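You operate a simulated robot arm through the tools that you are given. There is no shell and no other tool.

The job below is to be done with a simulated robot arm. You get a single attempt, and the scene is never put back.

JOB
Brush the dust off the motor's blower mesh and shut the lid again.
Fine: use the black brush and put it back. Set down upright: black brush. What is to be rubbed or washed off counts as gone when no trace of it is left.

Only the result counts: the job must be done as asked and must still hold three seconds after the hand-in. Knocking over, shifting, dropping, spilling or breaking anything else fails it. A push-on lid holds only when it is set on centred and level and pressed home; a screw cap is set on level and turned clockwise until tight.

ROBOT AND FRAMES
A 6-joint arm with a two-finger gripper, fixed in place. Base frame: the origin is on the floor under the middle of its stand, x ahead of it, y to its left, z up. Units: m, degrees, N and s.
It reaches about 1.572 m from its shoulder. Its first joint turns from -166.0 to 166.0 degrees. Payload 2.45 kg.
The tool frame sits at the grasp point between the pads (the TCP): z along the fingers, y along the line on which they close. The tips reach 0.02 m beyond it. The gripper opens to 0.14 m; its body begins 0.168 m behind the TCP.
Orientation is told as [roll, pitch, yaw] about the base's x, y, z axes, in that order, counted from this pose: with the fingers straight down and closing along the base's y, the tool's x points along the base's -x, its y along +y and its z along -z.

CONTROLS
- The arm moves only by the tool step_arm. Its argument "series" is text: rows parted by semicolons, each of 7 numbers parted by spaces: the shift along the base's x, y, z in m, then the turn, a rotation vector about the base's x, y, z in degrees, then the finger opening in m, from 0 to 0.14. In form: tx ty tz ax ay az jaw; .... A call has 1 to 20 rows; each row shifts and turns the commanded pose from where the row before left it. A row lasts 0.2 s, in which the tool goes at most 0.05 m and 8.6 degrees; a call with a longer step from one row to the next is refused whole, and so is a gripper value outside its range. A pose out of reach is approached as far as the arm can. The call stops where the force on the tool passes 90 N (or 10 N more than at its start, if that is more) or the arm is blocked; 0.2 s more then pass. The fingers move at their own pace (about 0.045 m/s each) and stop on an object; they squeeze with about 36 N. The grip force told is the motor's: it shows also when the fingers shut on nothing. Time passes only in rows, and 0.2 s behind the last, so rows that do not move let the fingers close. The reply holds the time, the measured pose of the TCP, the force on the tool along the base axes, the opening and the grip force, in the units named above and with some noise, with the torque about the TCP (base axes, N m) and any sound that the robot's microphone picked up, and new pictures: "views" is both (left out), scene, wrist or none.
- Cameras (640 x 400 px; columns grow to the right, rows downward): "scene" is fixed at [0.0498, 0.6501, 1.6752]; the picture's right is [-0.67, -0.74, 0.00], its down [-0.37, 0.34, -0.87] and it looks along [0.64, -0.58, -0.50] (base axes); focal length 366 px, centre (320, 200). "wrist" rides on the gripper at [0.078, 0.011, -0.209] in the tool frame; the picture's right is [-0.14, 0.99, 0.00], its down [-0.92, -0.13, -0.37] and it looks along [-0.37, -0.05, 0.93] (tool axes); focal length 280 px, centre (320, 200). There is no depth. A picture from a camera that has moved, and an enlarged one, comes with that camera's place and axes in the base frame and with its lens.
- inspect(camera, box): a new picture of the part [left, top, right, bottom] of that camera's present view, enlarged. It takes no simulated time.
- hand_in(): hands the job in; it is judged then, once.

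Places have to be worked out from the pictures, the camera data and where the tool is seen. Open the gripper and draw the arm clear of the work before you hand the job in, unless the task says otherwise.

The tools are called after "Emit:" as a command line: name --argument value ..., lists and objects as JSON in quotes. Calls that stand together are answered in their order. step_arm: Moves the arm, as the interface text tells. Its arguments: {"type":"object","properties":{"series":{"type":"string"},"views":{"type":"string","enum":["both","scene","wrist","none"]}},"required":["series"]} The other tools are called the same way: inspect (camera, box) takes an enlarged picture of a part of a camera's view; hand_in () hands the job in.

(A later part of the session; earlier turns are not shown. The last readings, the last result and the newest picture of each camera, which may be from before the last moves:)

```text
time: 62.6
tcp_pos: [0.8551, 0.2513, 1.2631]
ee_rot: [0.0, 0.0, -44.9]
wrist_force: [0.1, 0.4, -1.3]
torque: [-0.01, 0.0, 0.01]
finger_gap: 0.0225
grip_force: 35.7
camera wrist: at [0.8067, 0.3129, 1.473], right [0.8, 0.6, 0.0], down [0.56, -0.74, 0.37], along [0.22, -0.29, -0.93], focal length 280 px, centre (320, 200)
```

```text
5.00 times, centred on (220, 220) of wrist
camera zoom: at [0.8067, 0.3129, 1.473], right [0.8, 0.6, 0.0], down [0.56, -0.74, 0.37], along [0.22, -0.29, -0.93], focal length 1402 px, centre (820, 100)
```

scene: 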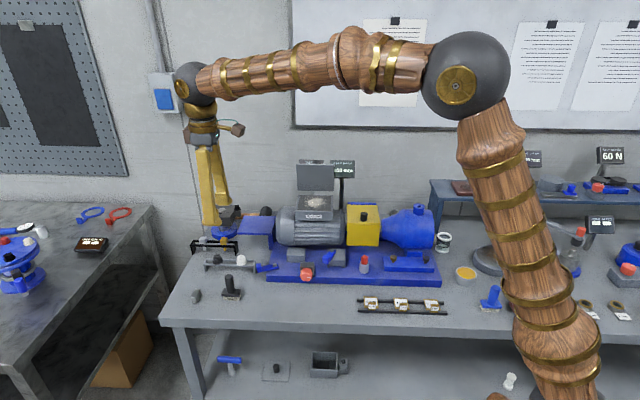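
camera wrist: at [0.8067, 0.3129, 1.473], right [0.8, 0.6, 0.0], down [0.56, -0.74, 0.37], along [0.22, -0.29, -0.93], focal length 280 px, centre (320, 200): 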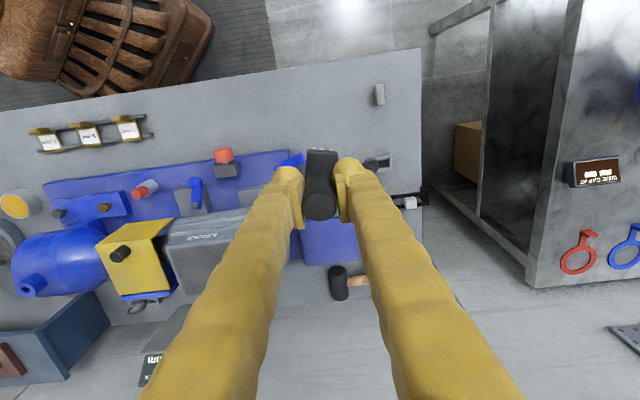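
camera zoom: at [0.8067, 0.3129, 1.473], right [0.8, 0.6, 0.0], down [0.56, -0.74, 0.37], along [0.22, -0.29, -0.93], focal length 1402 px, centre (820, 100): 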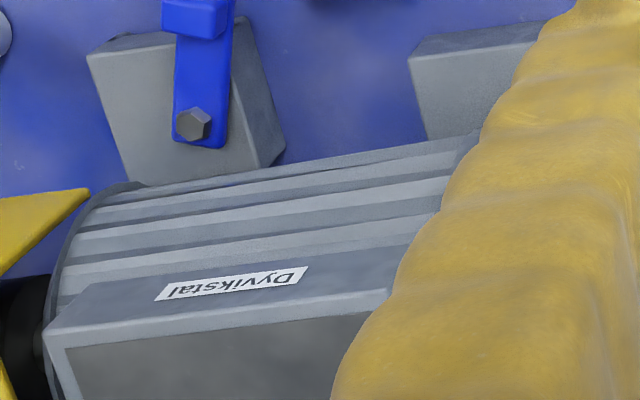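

I look at the part of the picture with the mesh itself.

Emit:
inspect --camera "wrist" --box '[150, 225, 260, 305]'

Emit:
inspect --camera "scene" --box '[296, 190, 336, 214]'

```text
5.00 times, centred on (205, 265) of wrist
camera zoom: at [0.8067, 0.3129, 1.473], right [0.8, 0.6, 0.0], down [0.56, -0.74, 0.37], along [0.22, -0.29, -0.93], focal length 1402 px, centre (895, -125)
```

zoom: 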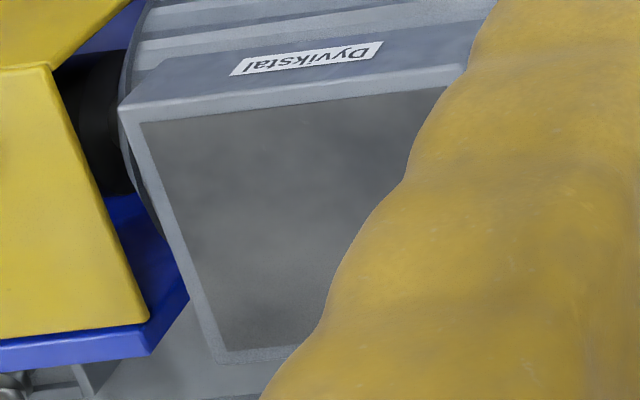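

```text
16.00 times, centred on (316, 202) of scene
camera zoom: at [0.0498, 0.6501, 1.6752], right [-0.67, -0.74, 0.0], down [-0.37, 0.34, -0.87], along [0.64, -0.58, -0.5], focal length 5850 px, centre (384, 168)
```

zoom: 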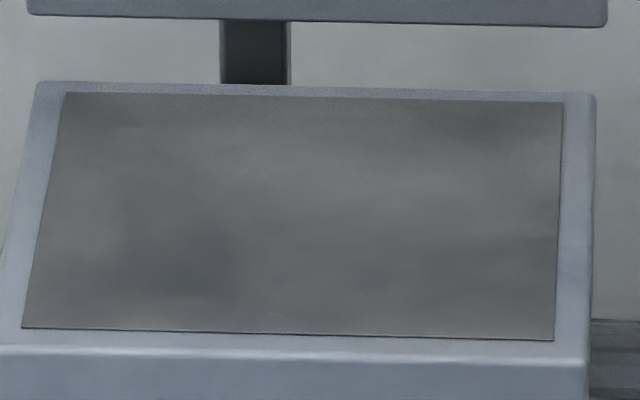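

It looks clean, with only rendering mottling, but to be sure that no faint trace remains I make a second full pass. I return above the mesh and lower to contact.

Emit:
step_arm --series "-0.0029 -0.0437 -0.01 0 0 0 0.01; -0.0029 -0.0437 -0.01 0 0 0 0.01; -0.0029 -0.0437 -0.01 0 0 0 0.01; -0.0029 -0.0437 -0.01 0 0 0 0.01; -0.0029 -0.0437 -0.01 0 0 0 0.01; -0.0029 -0.0437 -0.01 0 0 0 0.01; 0 0 0 0 0 0 0.01; 0 0 -0.03 0 0 0 0.01; 0 0 -0.03 0 0 0 0.01; 0 0 -0.013 0 0 0 0.01; 0 0 0 0 0 0 0.01" --views "none"

Emit:
inspect --camera "scene" --box '[285, 160, 345, 230]'

```text
time: 65.0
tcp_pos: [0.8379, -0.0129, 1.1311]
ee_rot: [0.0, 0.1, -44.9]
wrist_force: [-0.2, -0.9, -0.8]
torque: [-0.01, 0.03, 0.0]
finger_gap: 0.0227
grip_force: 36.2
```

```text
5.71 times, centred on (315, 195) of scene
camera zoom: at [0.0498, 0.6501, 1.6752], right [-0.67, -0.74, 0.0], down [-0.37, 0.34, -0.87], along [0.64, -0.58, -0.5], focal length 2089 px, centre (349, 229)
```

zoom: 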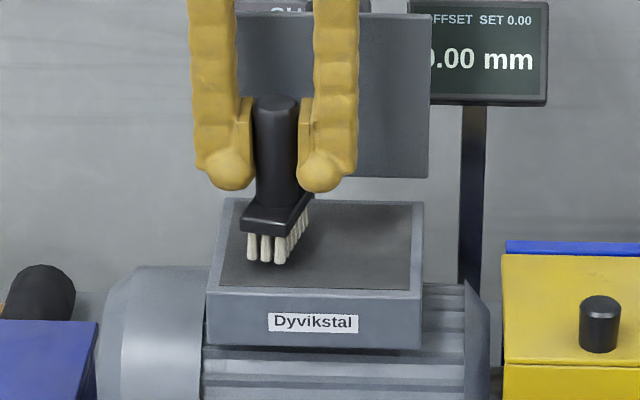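

Now down to contact in small steps.

Emit:
step_arm --series "0 0 -0.004 0 0 0 0.01; 0 0 -0.003 0 0 0 0.01; 0 0 0 0 0 0 0.01" --views "none"

```text
time: 65.8
tcp_pos: [0.8368, -0.0142, 1.1245]
ee_rot: [0.0, 0.0, -45.0]
wrist_force: [0.5, -0.9, -0.9]
torque: [0.01, 0.0, 0.0]
finger_gap: 0.0228
grip_force: 36.5
```

Emit:
step_arm --series "0 0 -0.002 0 0 0 0.01; 0 0 0 0 0 0 0.01" --views "none"

```text
time: 66.4
tcp_pos: [0.8367, -0.0141, 1.1239]
ee_rot: [0.1, 0.0, -44.9]
wrist_force: [0.9, -6.4, 27.2]
torque: [-0.07, 0.17, 0.04]
finger_gap: 0.0226
grip_force: 36.3
```

Contact at 27 N. I brush the full mesh again lane by lane, pressing slightly further at each lane to keep contact.

Emit:
step_arm --series "0.0113 -0.0113 0 0 0 0 0.01; 0.0113 -0.0113 0 0 0 0 0.01; 0.0085 0.0085 0 0 0 0 0.01; -0.0113 0.0113 0 0 0 0 0.01; -0.0113 0.0113 0 0 0 0 0.01; -0.0113 0.0113 0 0 0 0 0.01; -0.0127 -0.0127 -0.0005 0 0 0 0.01; 0.0113 -0.0113 0 0 0 0 0.01; 0.0113 -0.0113 0 0 0 0 0.01; 0.0113 -0.0113 0 0 0 0 0.01; 0 0 0 0 0 0 0.01" --views "none"

```text
time: 68.8
tcp_pos: [0.8542, -0.0387, 1.118]
ee_rot: [0.0, 0.0, -44.9]
wrist_force: [-10.2, 9.6, 29.0]
torque: [0.18, 0.22, -0.04]
finger_gap: 0.0223
grip_force: 35.9
```

Force steady at 29 N. I check the brush in the grip before continuing.

Emit:
inspect --camera "scene" --box '[285, 160, 345, 230]'

Emit:
inspect --camera "wrist" --box '[220, 100, 420, 250]'

```text
5.71 times, centred on (315, 195) of scene
camera zoom: at [0.0498, 0.6501, 1.6752], right [-0.67, -0.74, 0.0], down [-0.37, 0.34, -0.87], along [0.64, -0.58, -0.5], focal length 2089 px, centre (349, 229)
```

zoom: 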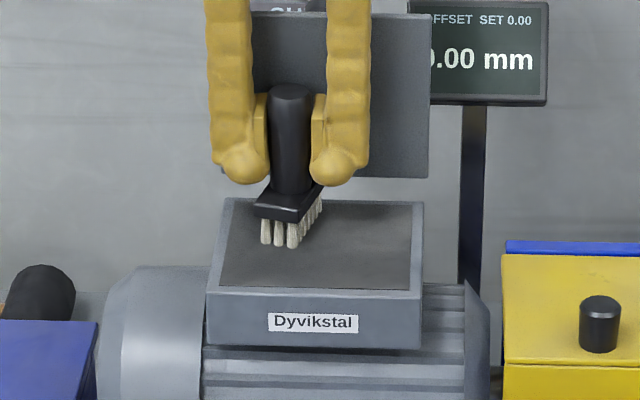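

```text
2.67 times, centred on (320, 175) of wrist
camera zoom: at [0.8069, 0.0231, 1.3291], right [0.8, 0.6, 0.0], down [0.56, -0.74, 0.37], along [0.22, -0.29, -0.93], focal length 748 px, centre (320, 267)
```

zoom: 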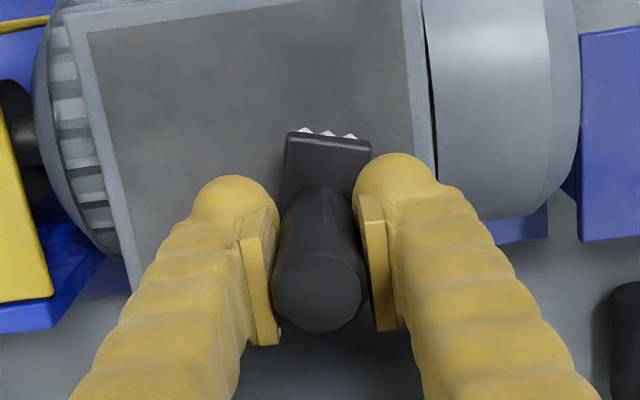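

The cleaned part shows no specks. I continue the second pass over the centre and right lanes.

Emit:
step_arm --series "-0.0127 -0.0127 0 0 0 0 0.01; -0.0113 0.0113 0 0 0 0 0.01; -0.0113 0.0113 0 0 0 0 0.01; -0.0113 0.0113 0 0 0 0 0.01; -0.0127 -0.0127 -0.0005 0 0 0 0.01; 0.0113 -0.0113 0 0 0 0 0.01; 0.0113 -0.0113 0 0 0 0 0.01; 0.0113 -0.0113 0 0 0 0 0.01; 0 0 0 0 0 0 0.01" --views "none"

```text
time: 70.8
tcp_pos: [0.8279, -0.0647, 1.1197]
ee_rot: [0.0, 0.0, -44.9]
wrist_force: [-0.4, -0.3, -0.3]
torque: [-0.02, 0.03, -0.01]
finger_gap: 0.0224
grip_force: 36.4
```

Contact has been lost again; I lower 2 mm and check.

Emit:
step_arm --series "0 0 -0.002 0 0 0 0.01; -0.0113 0.0113 0 0 0 0 0.01; 0 0 0 0 0 0 0.01" --views "none"

```text
time: 71.6
tcp_pos: [0.8167, -0.0536, 1.1191]
ee_rot: [0.0, 0.1, -44.9]
wrist_force: [1.0, -2.0, 5.4]
torque: [-0.19, -0.19, -0.03]
finger_gap: 0.022
grip_force: 35.4
```

Light contact; I press 1 mm more and brush the right lanes.

Emit:
step_arm --series "-0.0113 0.0113 -0.001 0 0 0 0.01; -0.0113 0.0113 0 0 0 0 0.01; -0.0113 -0.0113 0 0 0 0 0.01; 0.0113 -0.0113 0 0 0 0 0.01; 0.0113 -0.0113 0 0 0 0 0.01; 0.0113 -0.0113 0 0 0 0 0.01; -0.0071 -0.0071 -0.0005 0 0 0 0.01; -0.0113 0.0113 0 0 0 0 0.01; -0.0113 0.0113 0 0 0 0 0.01; -0.0113 0.0113 0 0 0 0 0.01; 0 0 0 0 0 0 0.01" --views "none"

Emit:
inspect --camera "wrist" --box '[260, 100, 460, 250]'

Emit:
inspect --camera "scene" --box '[285, 170, 345, 230]'

```text
time: 74.0
tcp_pos: [0.776, -0.0492, 1.1188]
ee_rot: [0.0, 0.2, -45.0]
wrist_force: [5.6, -6.6, 26.8]
torque: [-0.14, 0.04, 0.01]
finger_gap: 0.0223
grip_force: 36.0
```

```text
2.67 times, centred on (360, 175) of wrist
camera zoom: at [0.729, 0.0121, 1.3275], right [0.8, 0.6, 0.0], down [0.56, -0.74, 0.37], along [0.22, -0.29, -0.93], focal length 748 px, centre (213, 267)
```

zoom: 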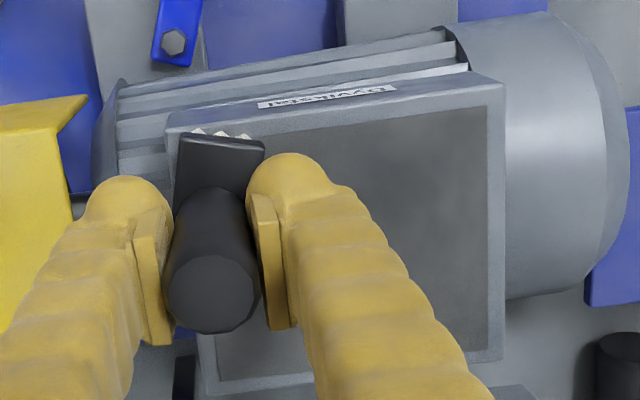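

```text
6.67 times, centred on (315, 200) of scene
camera zoom: at [0.0498, 0.6501, 1.6752], right [-0.67, -0.74, 0.0], down [-0.37, 0.34, -0.87], along [0.64, -0.58, -0.5], focal length 2437 px, centre (353, 200)
```

zoom: 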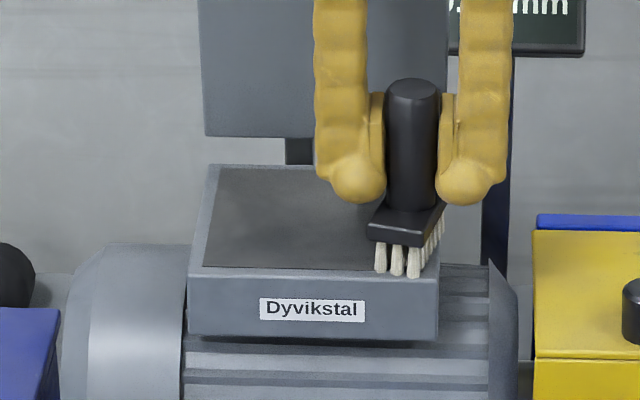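

All visible mesh is clean. I finish with one more lane at this side, then lift away.

Emit:
step_arm --series "0.0113 -0.0113 0 0 0 0 0.01; 0.0113 -0.0113 0 0 0 0 0.01; 0.0113 -0.0113 0 0 0 0 0.01; 0.0127 0.0127 0 0 0 0 0.01; -0.0113 0.0113 0 0 0 0 0.01; -0.0113 0.0113 0 0 0 0 0.01; -0.0113 0.0113 0 0 0 0 0.01; 0 0 0.03 0 0 0 0.01; 0 0 0.045 0 0 0 0.01; 0 0.01 0.045 0 0 0 0.01; 0 0.04 0.03 0 0 0 0.01; 0 0.045 0 0 0 0 0.01; 0 0.045 0 0 0 0 0.01; 0 0.045 0 0 0 0 0.01; 0 0 0 0 0 0 0.01" --views "both"

Emit:
inspect --camera "scene" --box '[290, 185, 340, 220]'

Emit:
inspect --camera "wrist" --box '[240, 200, 400, 300]'

```text
time: 77.2
tcp_pos: [0.7884, 0.1493, 1.2676]
ee_rot: [-0.1, 0.0, -45.0]
wrist_force: [0.5, -0.3, 0.0]
torque: [-0.02, -0.01, 0.0]
finger_gap: 0.0222
grip_force: 36.2
camera wrist: at [0.7402, 0.2103, 1.4783], right [0.8, 0.6, 0.0], down [0.56, -0.74, 0.37], along [0.22, -0.29, -0.93], focal length 280 px, centre (320, 200)
```

scene: 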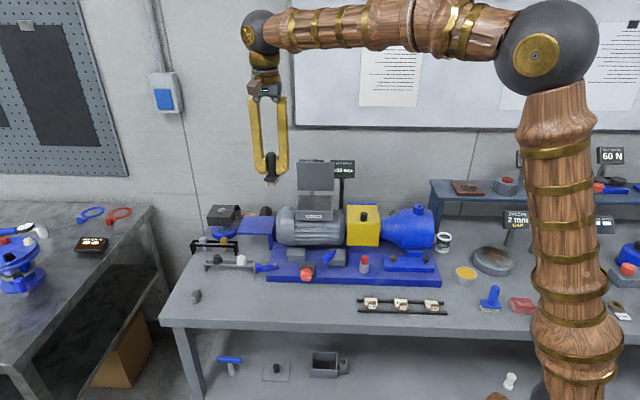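
wrist: 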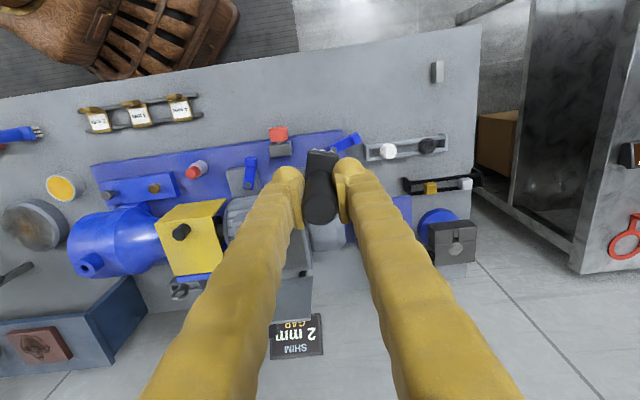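

```text
11.43 times, centred on (315, 202) of scene
camera zoom: at [0.0498, 0.6501, 1.6752], right [-0.67, -0.74, 0.0], down [-0.37, 0.34, -0.87], along [0.64, -0.58, -0.5], focal length 4178 px, centre (377, 171)
```

zoom: 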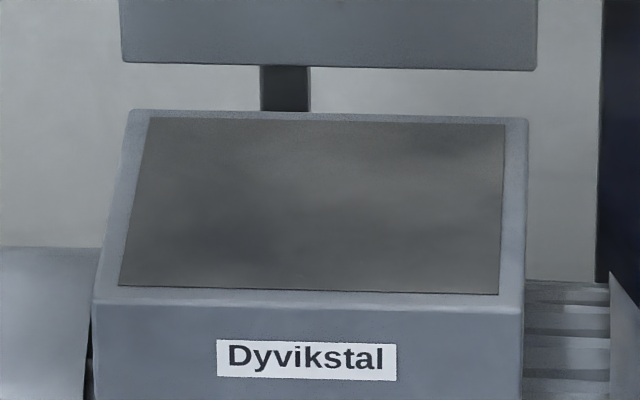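

```text
4.00 times, centred on (320, 250) of wrist
camera zoom: at [0.7402, 0.2103, 1.4783], right [0.8, 0.6, 0.0], down [0.56, -0.74, 0.37], along [0.22, -0.29, -0.93], focal length 1122 px, centre (320, 0)
```

zoom: 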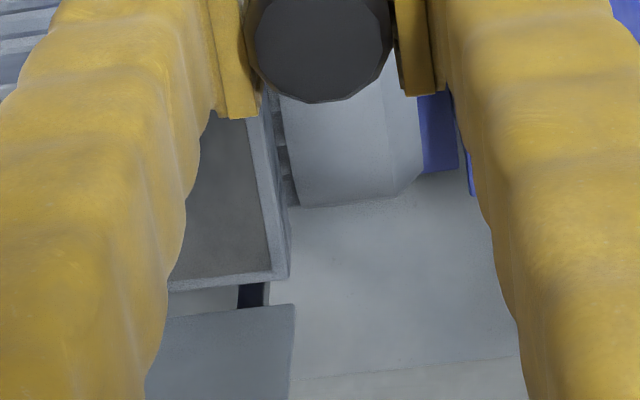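

The mottling is unchanged, so it's the mesh's own texture — the dust is gone. Now I check how the brush sits in the grip before setting it back.

Emit:
inspect --camera "scene" --box '[240, 130, 300, 200]'

Emit:
inspect --camera "wrist" --box '[270, 130, 370, 240]'

```text
5.71 times, centred on (270, 165) of scene
camera zoom: at [0.0498, 0.6501, 1.6752], right [-0.67, -0.74, 0.0], down [-0.37, 0.34, -0.87], along [0.64, -0.58, -0.5], focal length 2089 px, centre (606, 400)
```

zoom: 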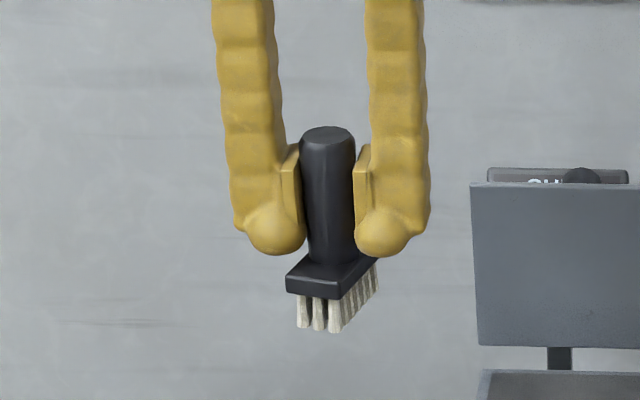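

```text
3.64 times, centred on (320, 185) of wrist
camera zoom: at [0.7402, 0.2103, 1.4783], right [0.8, 0.6, 0.0], down [0.56, -0.74, 0.37], along [0.22, -0.29, -0.93], focal length 1020 px, centre (320, 254)
```

zoom: 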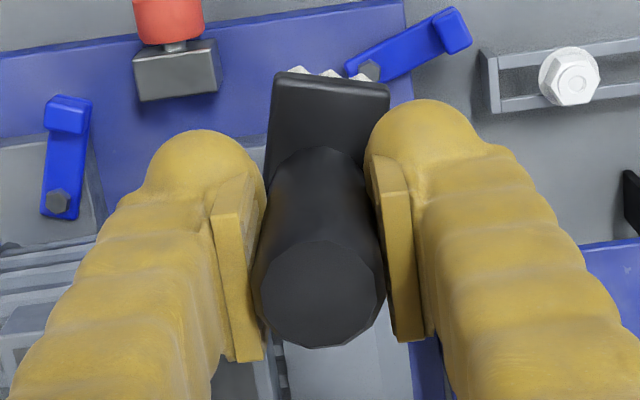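

The brush slid about 10 mm up in the grip and turned ~9° but is still upright. I bring it back over its original spot (0.842, 0.296), turning +99° to restore its direction.

Emit:
step_arm --series "0.00445 0.0122 -0.005 0 0 8.25 0.01; 0.00445 0.0122 -0.005 0 0 8.25 0.01; 0.00445 0.0122 -0.005 0 0 8.25 0.01; 0.00445 0.0122 -0.005 0 0 8.25 0.01; 0.00445 0.0122 -0.005 0 0 8.25 0.01; 0.00445 0.0122 -0.005 0 0 8.25 0.01; 0.00445 0.0122 -0.005 0 0 8.25 0.01; 0.00445 0.0122 -0.005 0 0 8.25 0.01; 0.00445 0.0122 -0.005 0 0 8.25 0.01; 0.00445 0.0122 -0.005 0 0 8.25 0.01; 0.00445 0.0122 -0.005 0 0 8.25 0.01; 0.00445 0.0122 -0.005 0 0 8.25 0.01; 0 0 0 0 0 0 0.01" --views "both"

Emit:
inspect --camera "scene" --box '[190, 160, 270, 250]'

```text
time: 80.0
tcp_pos: [0.8453, 0.2965, 1.2069]
ee_rot: [0.0, 0.1, 54.1]
wrist_force: [0.3, 0.0, 0.2]
torque: [0.04, 0.01, 0.0]
finger_gap: 0.0223
grip_force: 36.0
camera wrist: at [0.7898, 0.2383, 1.4171], right [-0.72, 0.69, 0.0], down [0.64, 0.67, 0.37], along [0.25, 0.26, -0.93], focal length 280 px, centre (320, 200)
```

scene: 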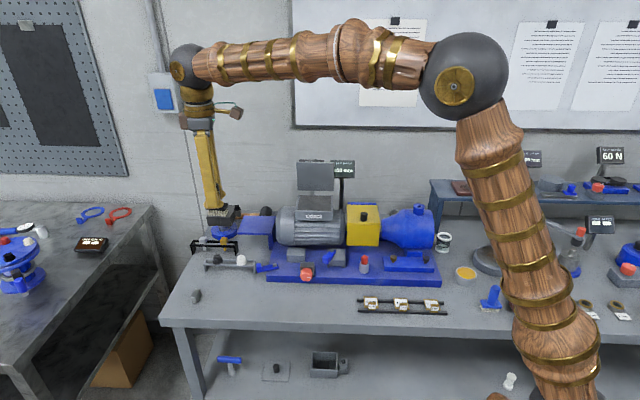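
wrist: 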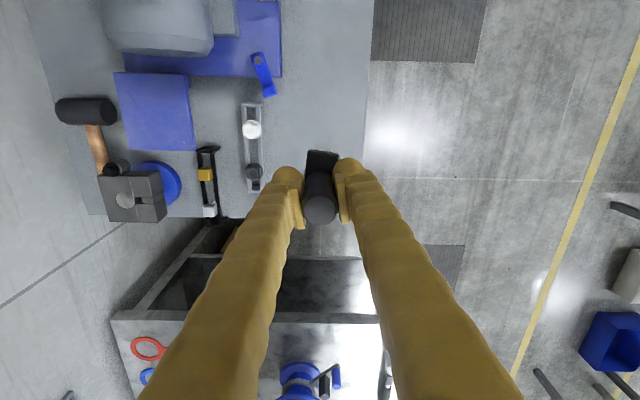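

```text
4.44 times, centred on (230, 205) of scene
camera zoom: at [0.0498, 0.6501, 1.6752], right [-0.67, -0.74, 0.0], down [-0.37, 0.34, -0.87], along [0.64, -0.58, -0.5], focal length 1625 px, centre (720, 178)
```

zoom: 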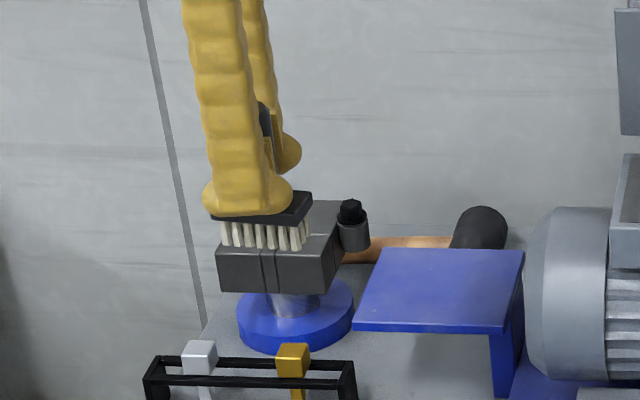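

Brush is above its spot; I correct -3.5 mm in x and descend to about 1.5 cm above the table.

Emit:
step_arm --series "-0.0035 0 -0.045 0 0 0 0.01; 0 0 -0.045 0 0 0 0.01; 0 0 -0.045 0 0 0 0.01; 0 0 -0.045 0 0 0 0.01; 0 0 -0.045 0 0 0 0.01; 0 0 -0.045 0 0 0 0.01; 0 0 -0.018 0 0 0 0.01; 0 0 0 0 0 0 0.01" --views "none"

Emit:
inspect --camera "scene" --box '[190, 250, 290, 320]'

```text
time: 81.8
tcp_pos: [0.8387, 0.297, 0.9189]
ee_rot: [0.0, 0.1, 54.1]
wrist_force: [0.4, 0.1, -0.5]
torque: [-0.03, 0.03, 0.02]
finger_gap: 0.0225
grip_force: 35.8
```

```text
5.71 times, centred on (240, 285) of scene
camera zoom: at [0.0498, 0.6501, 1.6752], right [-0.67, -0.74, 0.0], down [-0.37, 0.34, -0.87], along [0.64, -0.58, -0.5], focal length 2089 px, centre (777, -286)
```

zoom: 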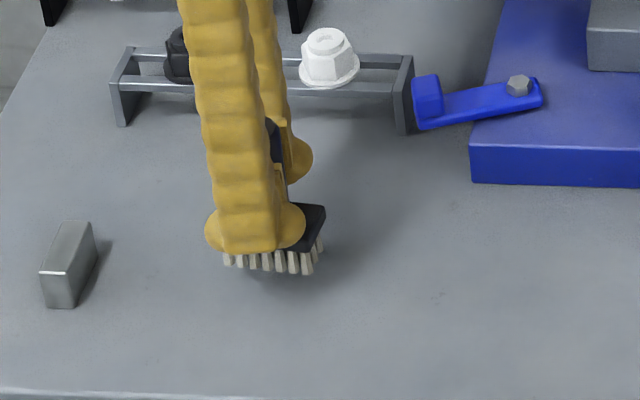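

About 12 mm above the table, horizontally matching the original place. I lower gently.

Emit:
step_arm --series "0.001 0 -0.006 0 0 0 0.01; 0 0 -0.005 0 0 0 0.01; 0 0 0 0 0 0 0.01" --views "none"

Emit:
step_arm --series "0 0 -0.002 0 0 0 0.01; 0 0 0 0 0 0 0.01" --views "none"

```text
time: 82.6
tcp_pos: [0.8401, 0.2976, 0.9088]
ee_rot: [0.0, 0.1, 54.2]
wrist_force: [0.4, 0.3, -1.1]
torque: [-0.01, -0.01, 0.0]
finger_gap: 0.0225
grip_force: 36.2
```

```text
time: 83.2
tcp_pos: [0.8405, 0.2963, 0.9083]
ee_rot: [0.1, 0.2, 54.1]
wrist_force: [0.6, 0.3, -1.1]
torque: [0.0, 0.02, 0.01]
finger_gap: 0.0226
grip_force: 36.0
```

Emit:
step_arm --series "0 0 -0.002 0 0 0 0.01; 0 0 0 0 0 0 0.01" --views "none"

Emit:
step_arm --series "0 0 -0.002 0 0 0 0.01; 0 0 0 0 0 0 0.01" --views "none"

Emit:
inspect --camera "scene" --box '[190, 250, 290, 320]'

```text
time: 83.8
tcp_pos: [0.8406, 0.2946, 0.9061]
ee_rot: [-0.1, 0.2, 54.1]
wrist_force: [-0.4, 0.0, 0.1]
torque: [0.0, 0.03, 0.0]
finger_gap: 0.0221
grip_force: 35.9
```

```text
time: 84.4
tcp_pos: [0.8423, 0.2951, 0.9028]
ee_rot: [0.0, 0.1, 54.2]
wrist_force: [0.3, -0.7, 0.3]
torque: [0.02, -0.04, 0.03]
finger_gap: 0.0223
grip_force: 35.7
```

```text
5.71 times, centred on (240, 285) of scene
camera zoom: at [0.0498, 0.6501, 1.6752], right [-0.67, -0.74, 0.0], down [-0.37, 0.34, -0.87], along [0.64, -0.58, -0.5], focal length 2089 px, centre (777, -286)
```

zoom: 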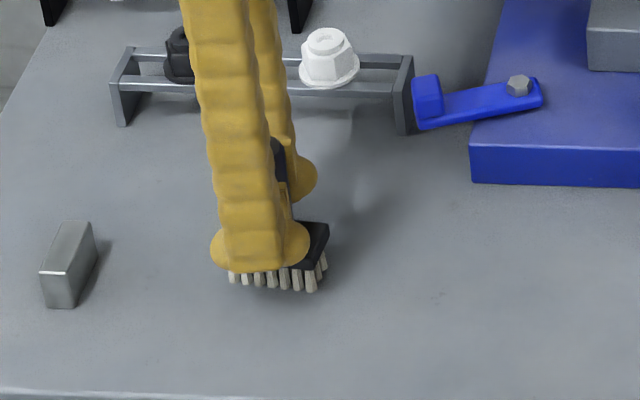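

Nearly touching; I lower another 1.5 mm steps until a contact force shows.

Emit:
step_arm --series "0.0007 0.0007 -0.0015 0 0 0 0.01; 0 0 0 0 0 0 0.01" --views "none"

Emit:
step_arm --series "0 0 -0.001 0 0 0 0.01; 0 0 0 0 0 0 0.01" --views "none"

```text
time: 85.0
tcp_pos: [0.8413, 0.2953, 0.9019]
ee_rot: [0.0, 0.1, 54.2]
wrist_force: [-2.6, -3.0, 9.9]
torque: [-0.1, 0.11, -0.02]
finger_gap: 0.0225
grip_force: 35.9
```

```text
time: 85.6
tcp_pos: [0.8422, 0.2954, 0.9032]
ee_rot: [-0.1, 0.0, 54.1]
wrist_force: [-5.7, -0.9, 28.5]
torque: [-0.03, 0.17, -0.01]
finger_gap: 0.0224
grip_force: 36.5
```

The brush is firmly on the table (28 N). I ease off slightly and open the fingers.

Emit:
step_arm --series "0 0 0.001 0 0 0 0.01; 0 0 0 0 0 0 0.03; 0 0 0 0 0 0 0.04; 0 0 0 0 0 0 0.06; 0 0 0 0 0 0 0.06; 0 0 0 0 0 0 0.06" --views "wrist"

Emit:
inspect --camera "scene" --box '[190, 250, 290, 320]'

```text
time: 87.0
tcp_pos: [0.8416, 0.2952, 0.9012]
ee_rot: [0.0, 0.1, 54.2]
wrist_force: [-0.7, 0.9, -0.8]
torque: [0.01, 0.0, -0.01]
finger_gap: 0.0601
grip_force: 0.0
camera wrist: at [0.7872, 0.2377, 1.1114], right [-0.72, 0.69, 0.0], down [0.64, 0.67, 0.37], along [0.25, 0.26, -0.93], focal length 280 px, centre (320, 200)
```

wrist: 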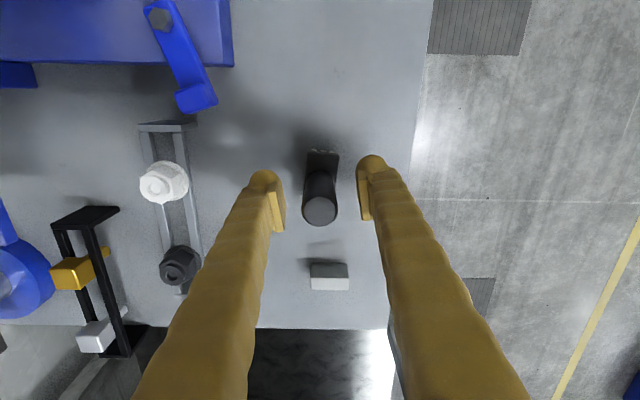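

```text
5.71 times, centred on (240, 285) of scene
camera zoom: at [0.0498, 0.6501, 1.6752], right [-0.67, -0.74, 0.0], down [-0.37, 0.34, -0.87], along [0.64, -0.58, -0.5], focal length 2089 px, centre (777, -286)
```

zoom: 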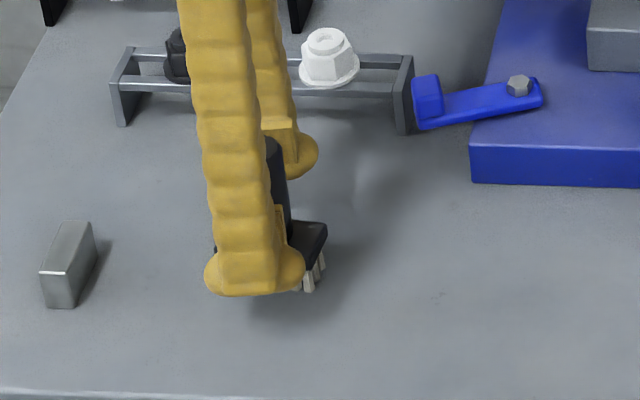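

The brush stands upright, free of the fingers. I raise the tool straight up slowly and check it.

Emit:
step_arm --series "0 0 0.02 0 0 0 0.06; 0 0 0.04 0 0 0 0.06; 0 0 0.045 0 0 0 0.06; 0 0 0.045 0 0 0 0.06; 0 0 0.048 0 0 0 0.06; 0 0 0.048 0 0 0 0.06; 0 0 0.048 0 0 0 0.06; 0 0 0 0 0 0 0.06" --views "both"

Emit:
inspect --camera "scene" --box '[190, 250, 290, 320]'

```text
time: 88.8
tcp_pos: [0.8377, 0.2997, 1.1985]
ee_rot: [-0.1, 0.1, 54.1]
wrist_force: [0.7, -0.1, -0.4]
torque: [0.0, 0.0, -0.01]
finger_gap: 0.0602
grip_force: 0.1
camera wrist: at [0.783, 0.2419, 1.4084], right [-0.72, 0.69, 0.0], down [0.64, 0.67, 0.37], along [0.25, 0.26, -0.93], focal length 280 px, centre (320, 200)
```

scene: 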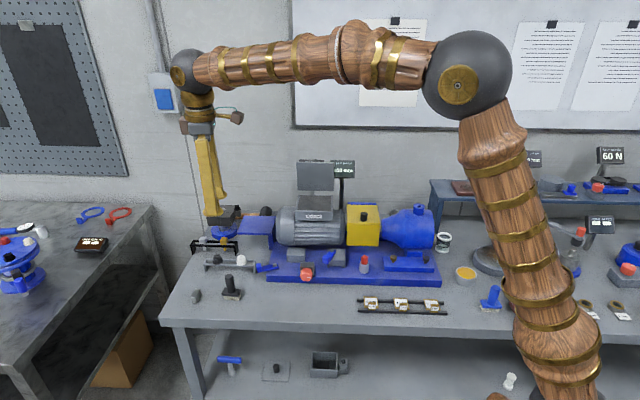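
wrist: 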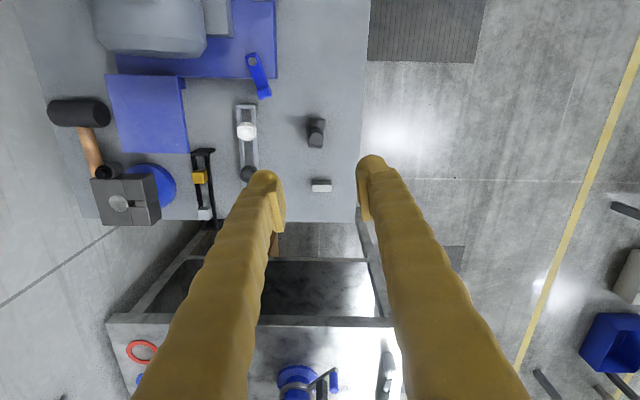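

```text
5.71 times, centred on (240, 285) of scene
camera zoom: at [0.0498, 0.6501, 1.6752], right [-0.67, -0.74, 0.0], down [-0.37, 0.34, -0.87], along [0.64, -0.58, -0.5], focal length 2089 px, centre (777, -286)
```

zoom: 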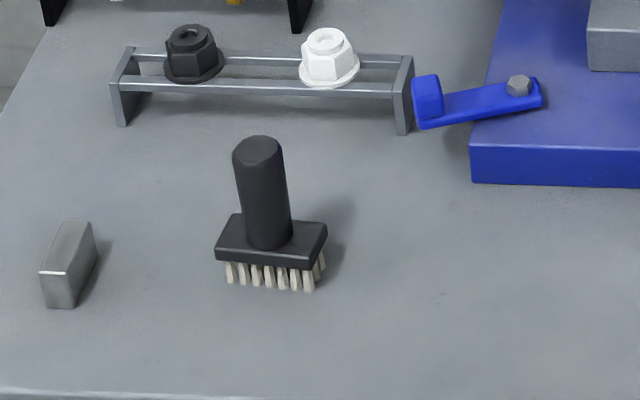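

The brush is back exactly in its place, upright. Now I close the fingers and move to behind the open lid (between lid and signs), high up, to push it shut.

Emit:
step_arm --series "0.0045 -0.0332 0.027 0 0 -8.25 0.03; 0.0045 -0.0332 0.027 0 0 -8.25 0.01; 0.0045 -0.0332 0.027 0 0 -8.25 0; 0.0045 -0.0332 0 0 0 -8.25 0; 0.0045 -0.0332 0 0 0 -8.25 0; 0.0045 -0.0332 0 0 0 -8.25 0; 0.0045 -0.0332 0 0 0 -8.25 0; 0.0045 -0.0332 0 0 0 -8.25 0; 0.0045 -0.0332 0 0 0 -8.25 0; 0.0045 -0.0332 0 0 0 -8.25 0; 0.0045 -0.0332 0 0 0 -8.25 0; 0.0045 -0.0332 0 0 0 -8.25 0; 0 0 0 0 0 0 0" --views "both"

Emit:
inspect --camera "wrist" --box '[220, 110, 420, 260]'

```text
time: 91.6
tcp_pos: [0.8954, -0.1004, 1.2762]
ee_rot: [0.1, 0.1, -45.0]
wrist_force: [0.5, 0.4, 0.5]
torque: [0.01, 0.0, -0.03]
finger_gap: 0.0
grip_force: 29.4
camera wrist: at [0.8474, -0.0386, 1.4865], right [0.8, 0.6, 0.0], down [0.56, -0.74, 0.37], along [0.22, -0.29, -0.93], focal length 280 px, centre (320, 200)
```

scene: 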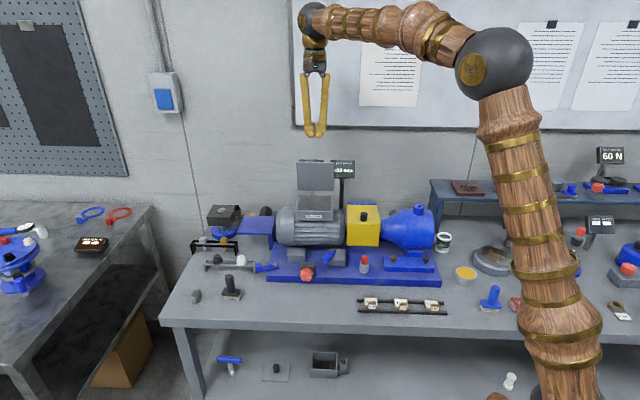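
wrist: 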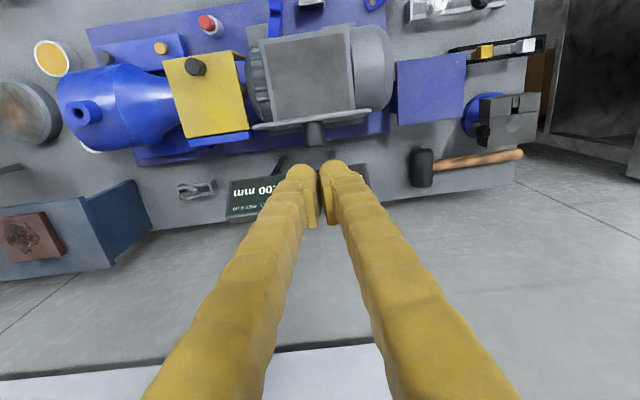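

```text
2.67 times, centred on (320, 185) of wrist
camera zoom: at [0.8474, -0.0386, 1.4865], right [0.8, 0.6, 0.0], down [0.56, -0.74, 0.37], along [0.22, -0.29, -0.93], focal length 748 px, centre (320, 240)
```

zoom: 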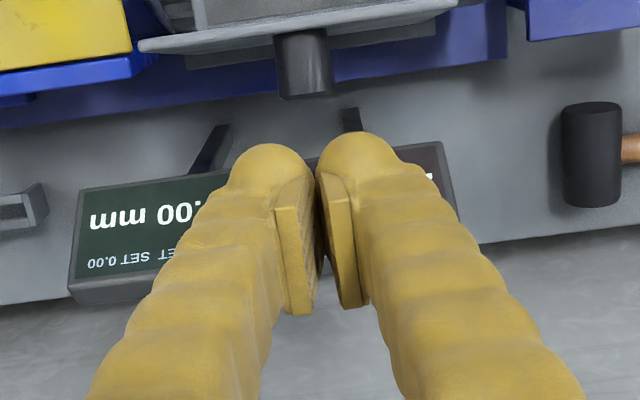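

This view also shows the open mesh from above; I take a close look at it before closing the lid.

Emit:
inspect --camera "wrist" --box '[240, 15, 370, 130]'

```text
3.48 times, centred on (305, 72) of wrist
camera zoom: at [0.8474, -0.0386, 1.4865], right [0.8, 0.6, 0.0], down [0.56, -0.74, 0.37], along [0.22, -0.29, -0.93], focal length 975 px, centre (372, 644)
```

zoom: 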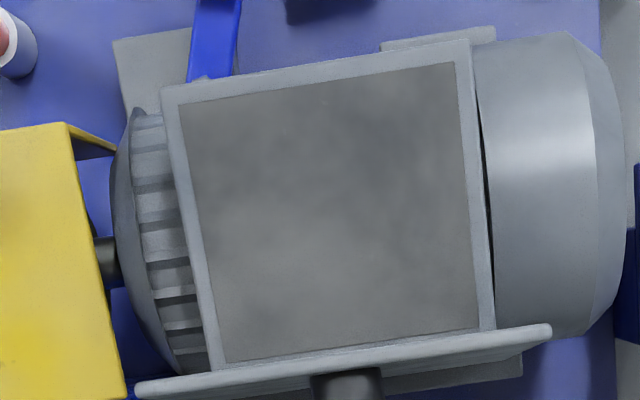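

No specks remain. The knob end is at w≈0.68 and the signs at w≈0.74; I lower the closed fingertips between them (w≈0.708, tip z≈1.16).

Emit:
step_arm --series "0.0028 -0.0028 -0.02 0 0 0 0; 0 0 -0.03 0 0 0 0; 0 0 -0.03 0 0 0 0; 0 0 -0.015 0 0 0 0; 0 0 0 0 0 0 0" --views "wrist"

Emit:
inspect --camera "wrist" --box '[240, 110, 400, 260]'

Emit:
inspect --camera "scene" --box '[270, 130, 370, 230]'

```text
time: 92.8
tcp_pos: [0.8985, -0.1037, 1.1813]
ee_rot: [0.0, 0.2, -44.9]
wrist_force: [0.5, 0.1, 0.4]
torque: [0.01, 0.01, -0.01]
finger_gap: 0.0004
grip_force: 29.7
camera wrist: at [0.851, -0.0428, 1.3902], right [0.8, 0.6, 0.0], down [0.56, -0.74, 0.37], along [0.22, -0.29, -0.93], focal length 280 px, centre (320, 200)
```

wrist: 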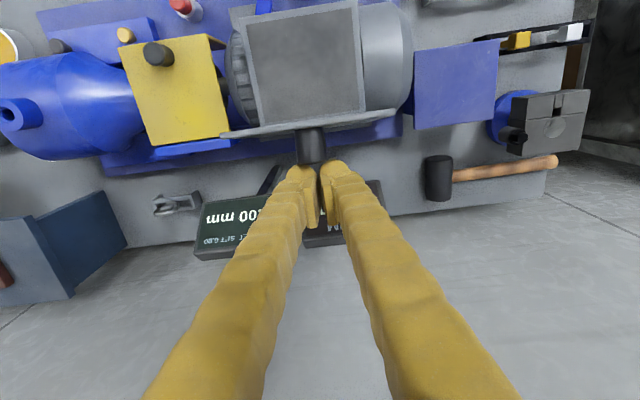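

```text
2.67 times, centred on (320, 185) of wrist
camera zoom: at [0.851, -0.0428, 1.3902], right [0.8, 0.6, 0.0], down [0.56, -0.74, 0.37], along [0.22, -0.29, -0.93], focal length 748 px, centre (320, 240)
```

zoom: 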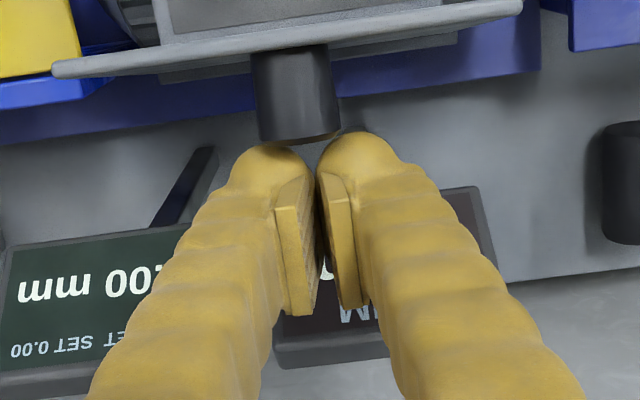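

```text
4.00 times, centred on (320, 180) of scene
camera zoom: at [0.0498, 0.6501, 1.6752], right [-0.67, -0.74, 0.0], down [-0.37, 0.34, -0.87], along [0.64, -0.58, -0.5], focal length 1462 px, centre (320, 280)
```

zoom: 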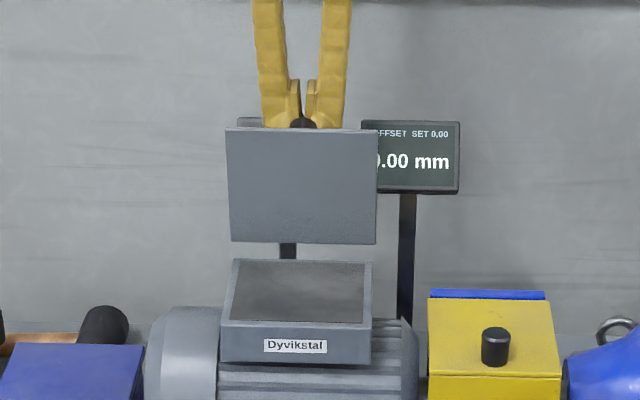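

The fingertips are right behind the knob. I push it toward the room in small steps, watching the force.

Emit:
step_arm --series "-0.0071 0.0071 0 0 0 0 0; -0.0071 0.0071 0 0 0 0 0; -0.0071 0.0071 -0.001 0 0 0 0; -0.0071 0.0071 -0.001 0 0 0 0; 0 0 0 0 0 0 0" --views "none"

Emit:
inspect --camera "scene" --box '[270, 130, 370, 230]'

Emit:
inspect --camera "wrist" --box '[240, 110, 400, 260]'

```text
time: 94.0
tcp_pos: [0.8711, -0.0773, 1.1767]
ee_rot: [0.0, 0.1, -44.9]
wrist_force: [0.8, 0.3, -0.9]
torque: [0.01, 0.03, 0.01]
finger_gap: 0.0002
grip_force: 29.7
```

```text
4.00 times, centred on (320, 180) of scene
camera zoom: at [0.0498, 0.6501, 1.6752], right [-0.67, -0.74, 0.0], down [-0.37, 0.34, -0.87], along [0.64, -0.58, -0.5], focal length 1462 px, centre (320, 280)
```

zoom: 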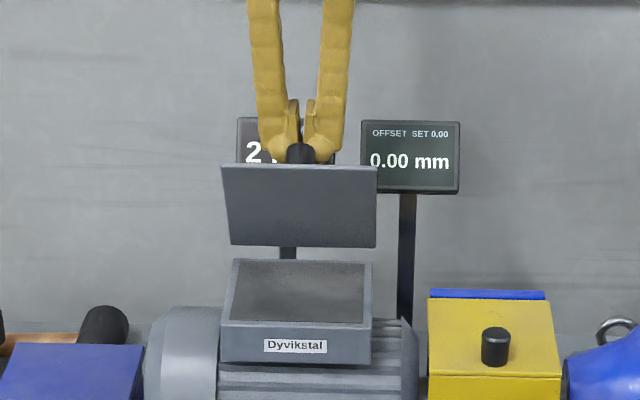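

```text
2.67 times, centred on (320, 185) of wrist
camera zoom: at [0.823, -0.0164, 1.3882], right [0.8, 0.6, 0.0], down [0.56, -0.74, 0.37], along [0.22, -0.29, -0.93], focal length 748 px, centre (320, 240)
```

zoom: 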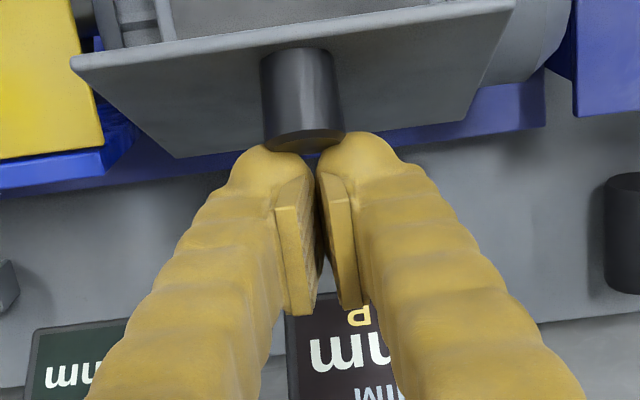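

The lid swings forward controllably (now ~63°) with negligible force. I keep pushing along its arc.

Emit:
step_arm --series "-0.0071 0.0071 -0.001 0 0 0 0; -0.0071 0.0071 -0.002 0 0 0 0; -0.0071 0.0071 -0.003 0 0 0 0; -0.0071 0.0071 -0.004 0 0 0 0; 0 0 0 0 0 0 0" --views "none"

Emit:
inspect --camera "scene" --box '[270, 130, 370, 230]'

Emit:
inspect --camera "wrist" --box '[240, 110, 400, 260]'

```text
time: 95.2
tcp_pos: [0.8415, -0.0497, 1.1703]
ee_rot: [0.0, 0.1, -44.9]
wrist_force: [-0.7, 0.4, -0.3]
torque: [-0.01, -0.02, -0.01]
finger_gap: 0.0
grip_force: 28.8
```

```text
4.00 times, centred on (320, 180) of scene
camera zoom: at [0.0498, 0.6501, 1.6752], right [-0.67, -0.74, 0.0], down [-0.37, 0.34, -0.87], along [0.64, -0.58, -0.5], focal length 1462 px, centre (320, 280)
```

zoom: 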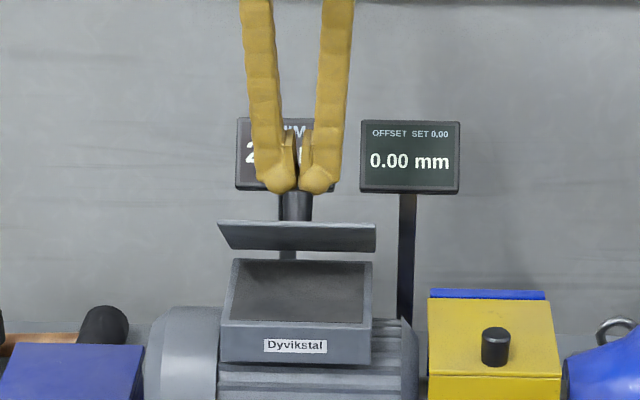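

```text
2.67 times, centred on (320, 185) of wrist
camera zoom: at [0.7947, 0.0124, 1.3793], right [0.8, 0.6, 0.0], down [0.56, -0.74, 0.37], along [0.22, -0.29, -0.93], focal length 748 px, centre (320, 240)
```

zoom: 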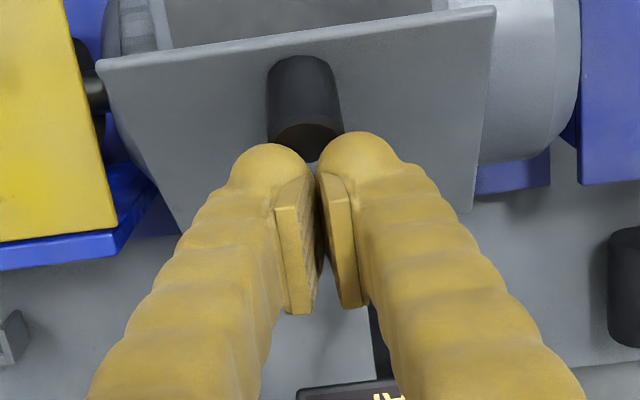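

The lid is at ~42°. Now I hop over the knob end and press down on top of it to follow it shut.

Emit:
step_arm --series "0 0 0.02 0 0 0 0; -0.0127 0.0127 0 0 0 0 0; -0.0042 0.0042 -0.015 0 0 0 0; -0.0057 0.0057 -0.012 0 0 0 0; -0.0057 0.0057 -0.015 0 0 0 0; 0 0 0 0 0 0 0" --views "none"

Emit:
inspect --camera "scene" --box '[270, 130, 370, 230]'

Emit:
inspect --camera "wrist" --box '[240, 110, 400, 260]'

```text
time: 96.6
tcp_pos: [0.8152, -0.0205, 1.1452]
ee_rot: [0.0, 0.2, -44.9]
wrist_force: [-0.1, -0.5, -0.1]
torque: [-0.01, -0.01, -0.02]
finger_gap: 0.0
grip_force: 29.2
```

```text
4.00 times, centred on (320, 180) of scene
camera zoom: at [0.0498, 0.6501, 1.6752], right [-0.67, -0.74, 0.0], down [-0.37, 0.34, -0.87], along [0.64, -0.58, -0.5], focal length 1462 px, centre (320, 280)
```

zoom: 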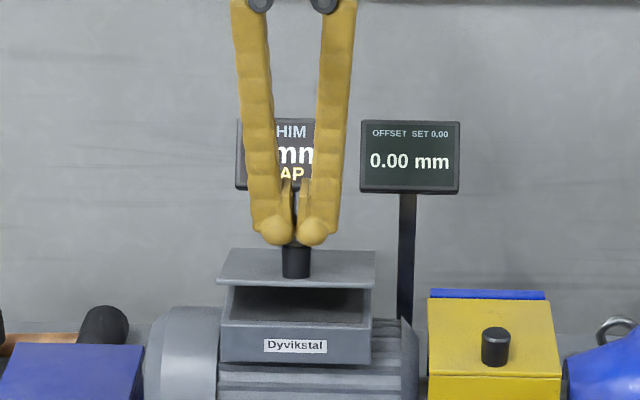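

```text
2.67 times, centred on (320, 185) of wrist
camera zoom: at [0.7662, 0.0408, 1.3554], right [0.8, 0.6, 0.0], down [0.56, -0.74, 0.37], along [0.22, -0.29, -0.93], focal length 748 px, centre (320, 240)
```

zoom: 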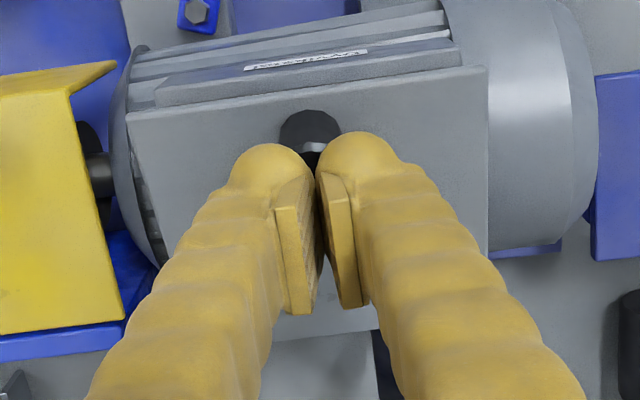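

The lid is at ~20° now. I keep pressing down along the arc until it is shut.

Emit:
step_arm --series "-0.0057 0.0057 -0.012 0 0 0 0; -0.0042 0.0042 -0.011 0 0 0 0; -0.0028 0.0028 -0.005 0 0 0 0; 0 0 0 0 0 0 0" --views "none"

Emit:
inspect --camera "scene" --box '[280, 150, 360, 230]'

Emit:
inspect --camera "wrist" --box '[240, 110, 400, 260]'

```text
time: 97.6
tcp_pos: [0.8009, -0.0069, 1.1185]
ee_rot: [0.0, 0.2, -44.9]
wrist_force: [0.0, 0.4, -0.3]
torque: [-0.02, -0.01, 0.04]
finger_gap: 0.0
grip_force: 29.6
```

```text
5.00 times, centred on (320, 190) of scene
camera zoom: at [0.0498, 0.6501, 1.6752], right [-0.67, -0.74, 0.0], down [-0.37, 0.34, -0.87], along [0.64, -0.58, -0.5], focal length 1828 px, centre (320, 250)
```

zoom: 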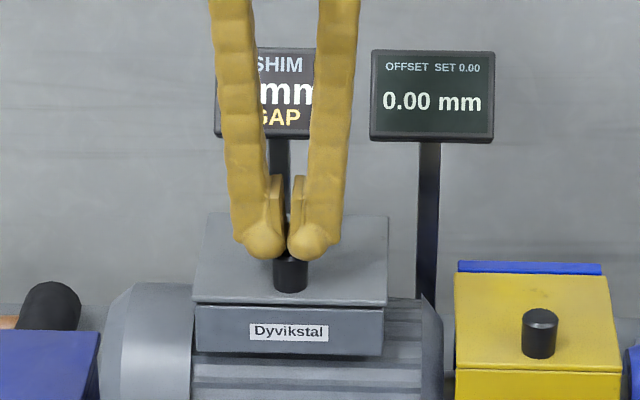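

```text
2.67 times, centred on (320, 185) of wrist
camera zoom: at [0.7533, 0.0545, 1.3285], right [0.8, 0.6, 0.0], down [0.56, -0.74, 0.37], along [0.22, -0.29, -0.93], focal length 748 px, centre (320, 240)
```

zoom: 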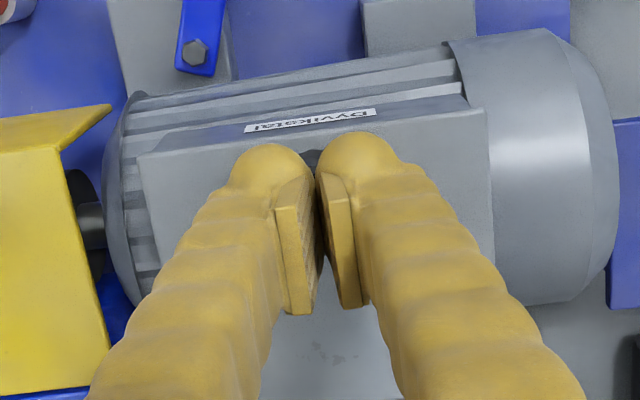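

Almost closed. I press down in 2 mm steps until there is clear resistance.

Emit:
step_arm --series "0 0 -0.002 0 0 0 0; 0 0 -0.002 0 0 0 0; 0 0 0 0 0 0 0" --views "none"

```text
time: 98.4
tcp_pos: [0.8012, -0.0071, 1.1153]
ee_rot: [0.0, 0.1, -44.9]
wrist_force: [-12.6, -3.5, 29.0]
torque: [-0.12, 0.34, -0.03]
finger_gap: 0.0059
grip_force: 29.0
```

Resistance of 29 N: the lid is seated. I check the picture.

Emit:
inspect --camera "scene" --box '[280, 170, 350, 230]'

Emit:
inspect --camera "wrist" --box '[240, 110, 400, 260]'

```text
6.67 times, centred on (315, 200) of scene
camera zoom: at [0.0498, 0.6501, 1.6752], right [-0.67, -0.74, 0.0], down [-0.37, 0.34, -0.87], along [0.64, -0.58, -0.5], focal length 2437 px, centre (353, 200)
```

zoom: 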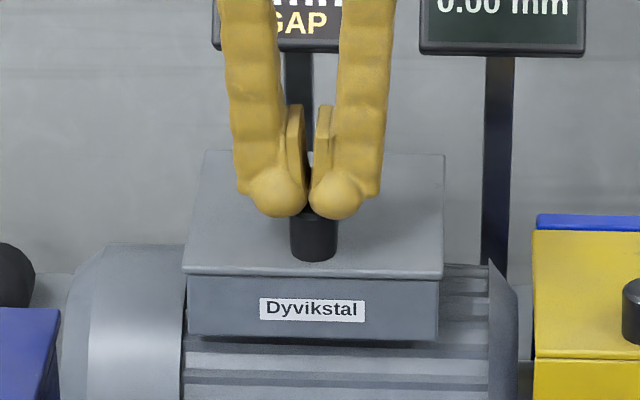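

```text
2.67 times, centred on (320, 185) of wrist
camera zoom: at [0.7531, 0.0548, 1.3258], right [0.8, 0.6, 0.0], down [0.56, -0.74, 0.37], along [0.22, -0.29, -0.93], focal length 748 px, centre (320, 240)
```

zoom: 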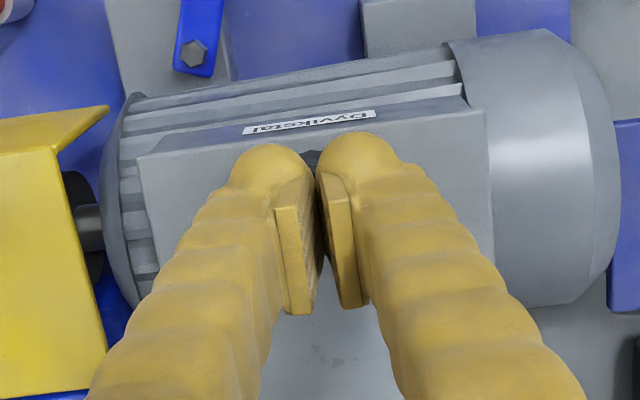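

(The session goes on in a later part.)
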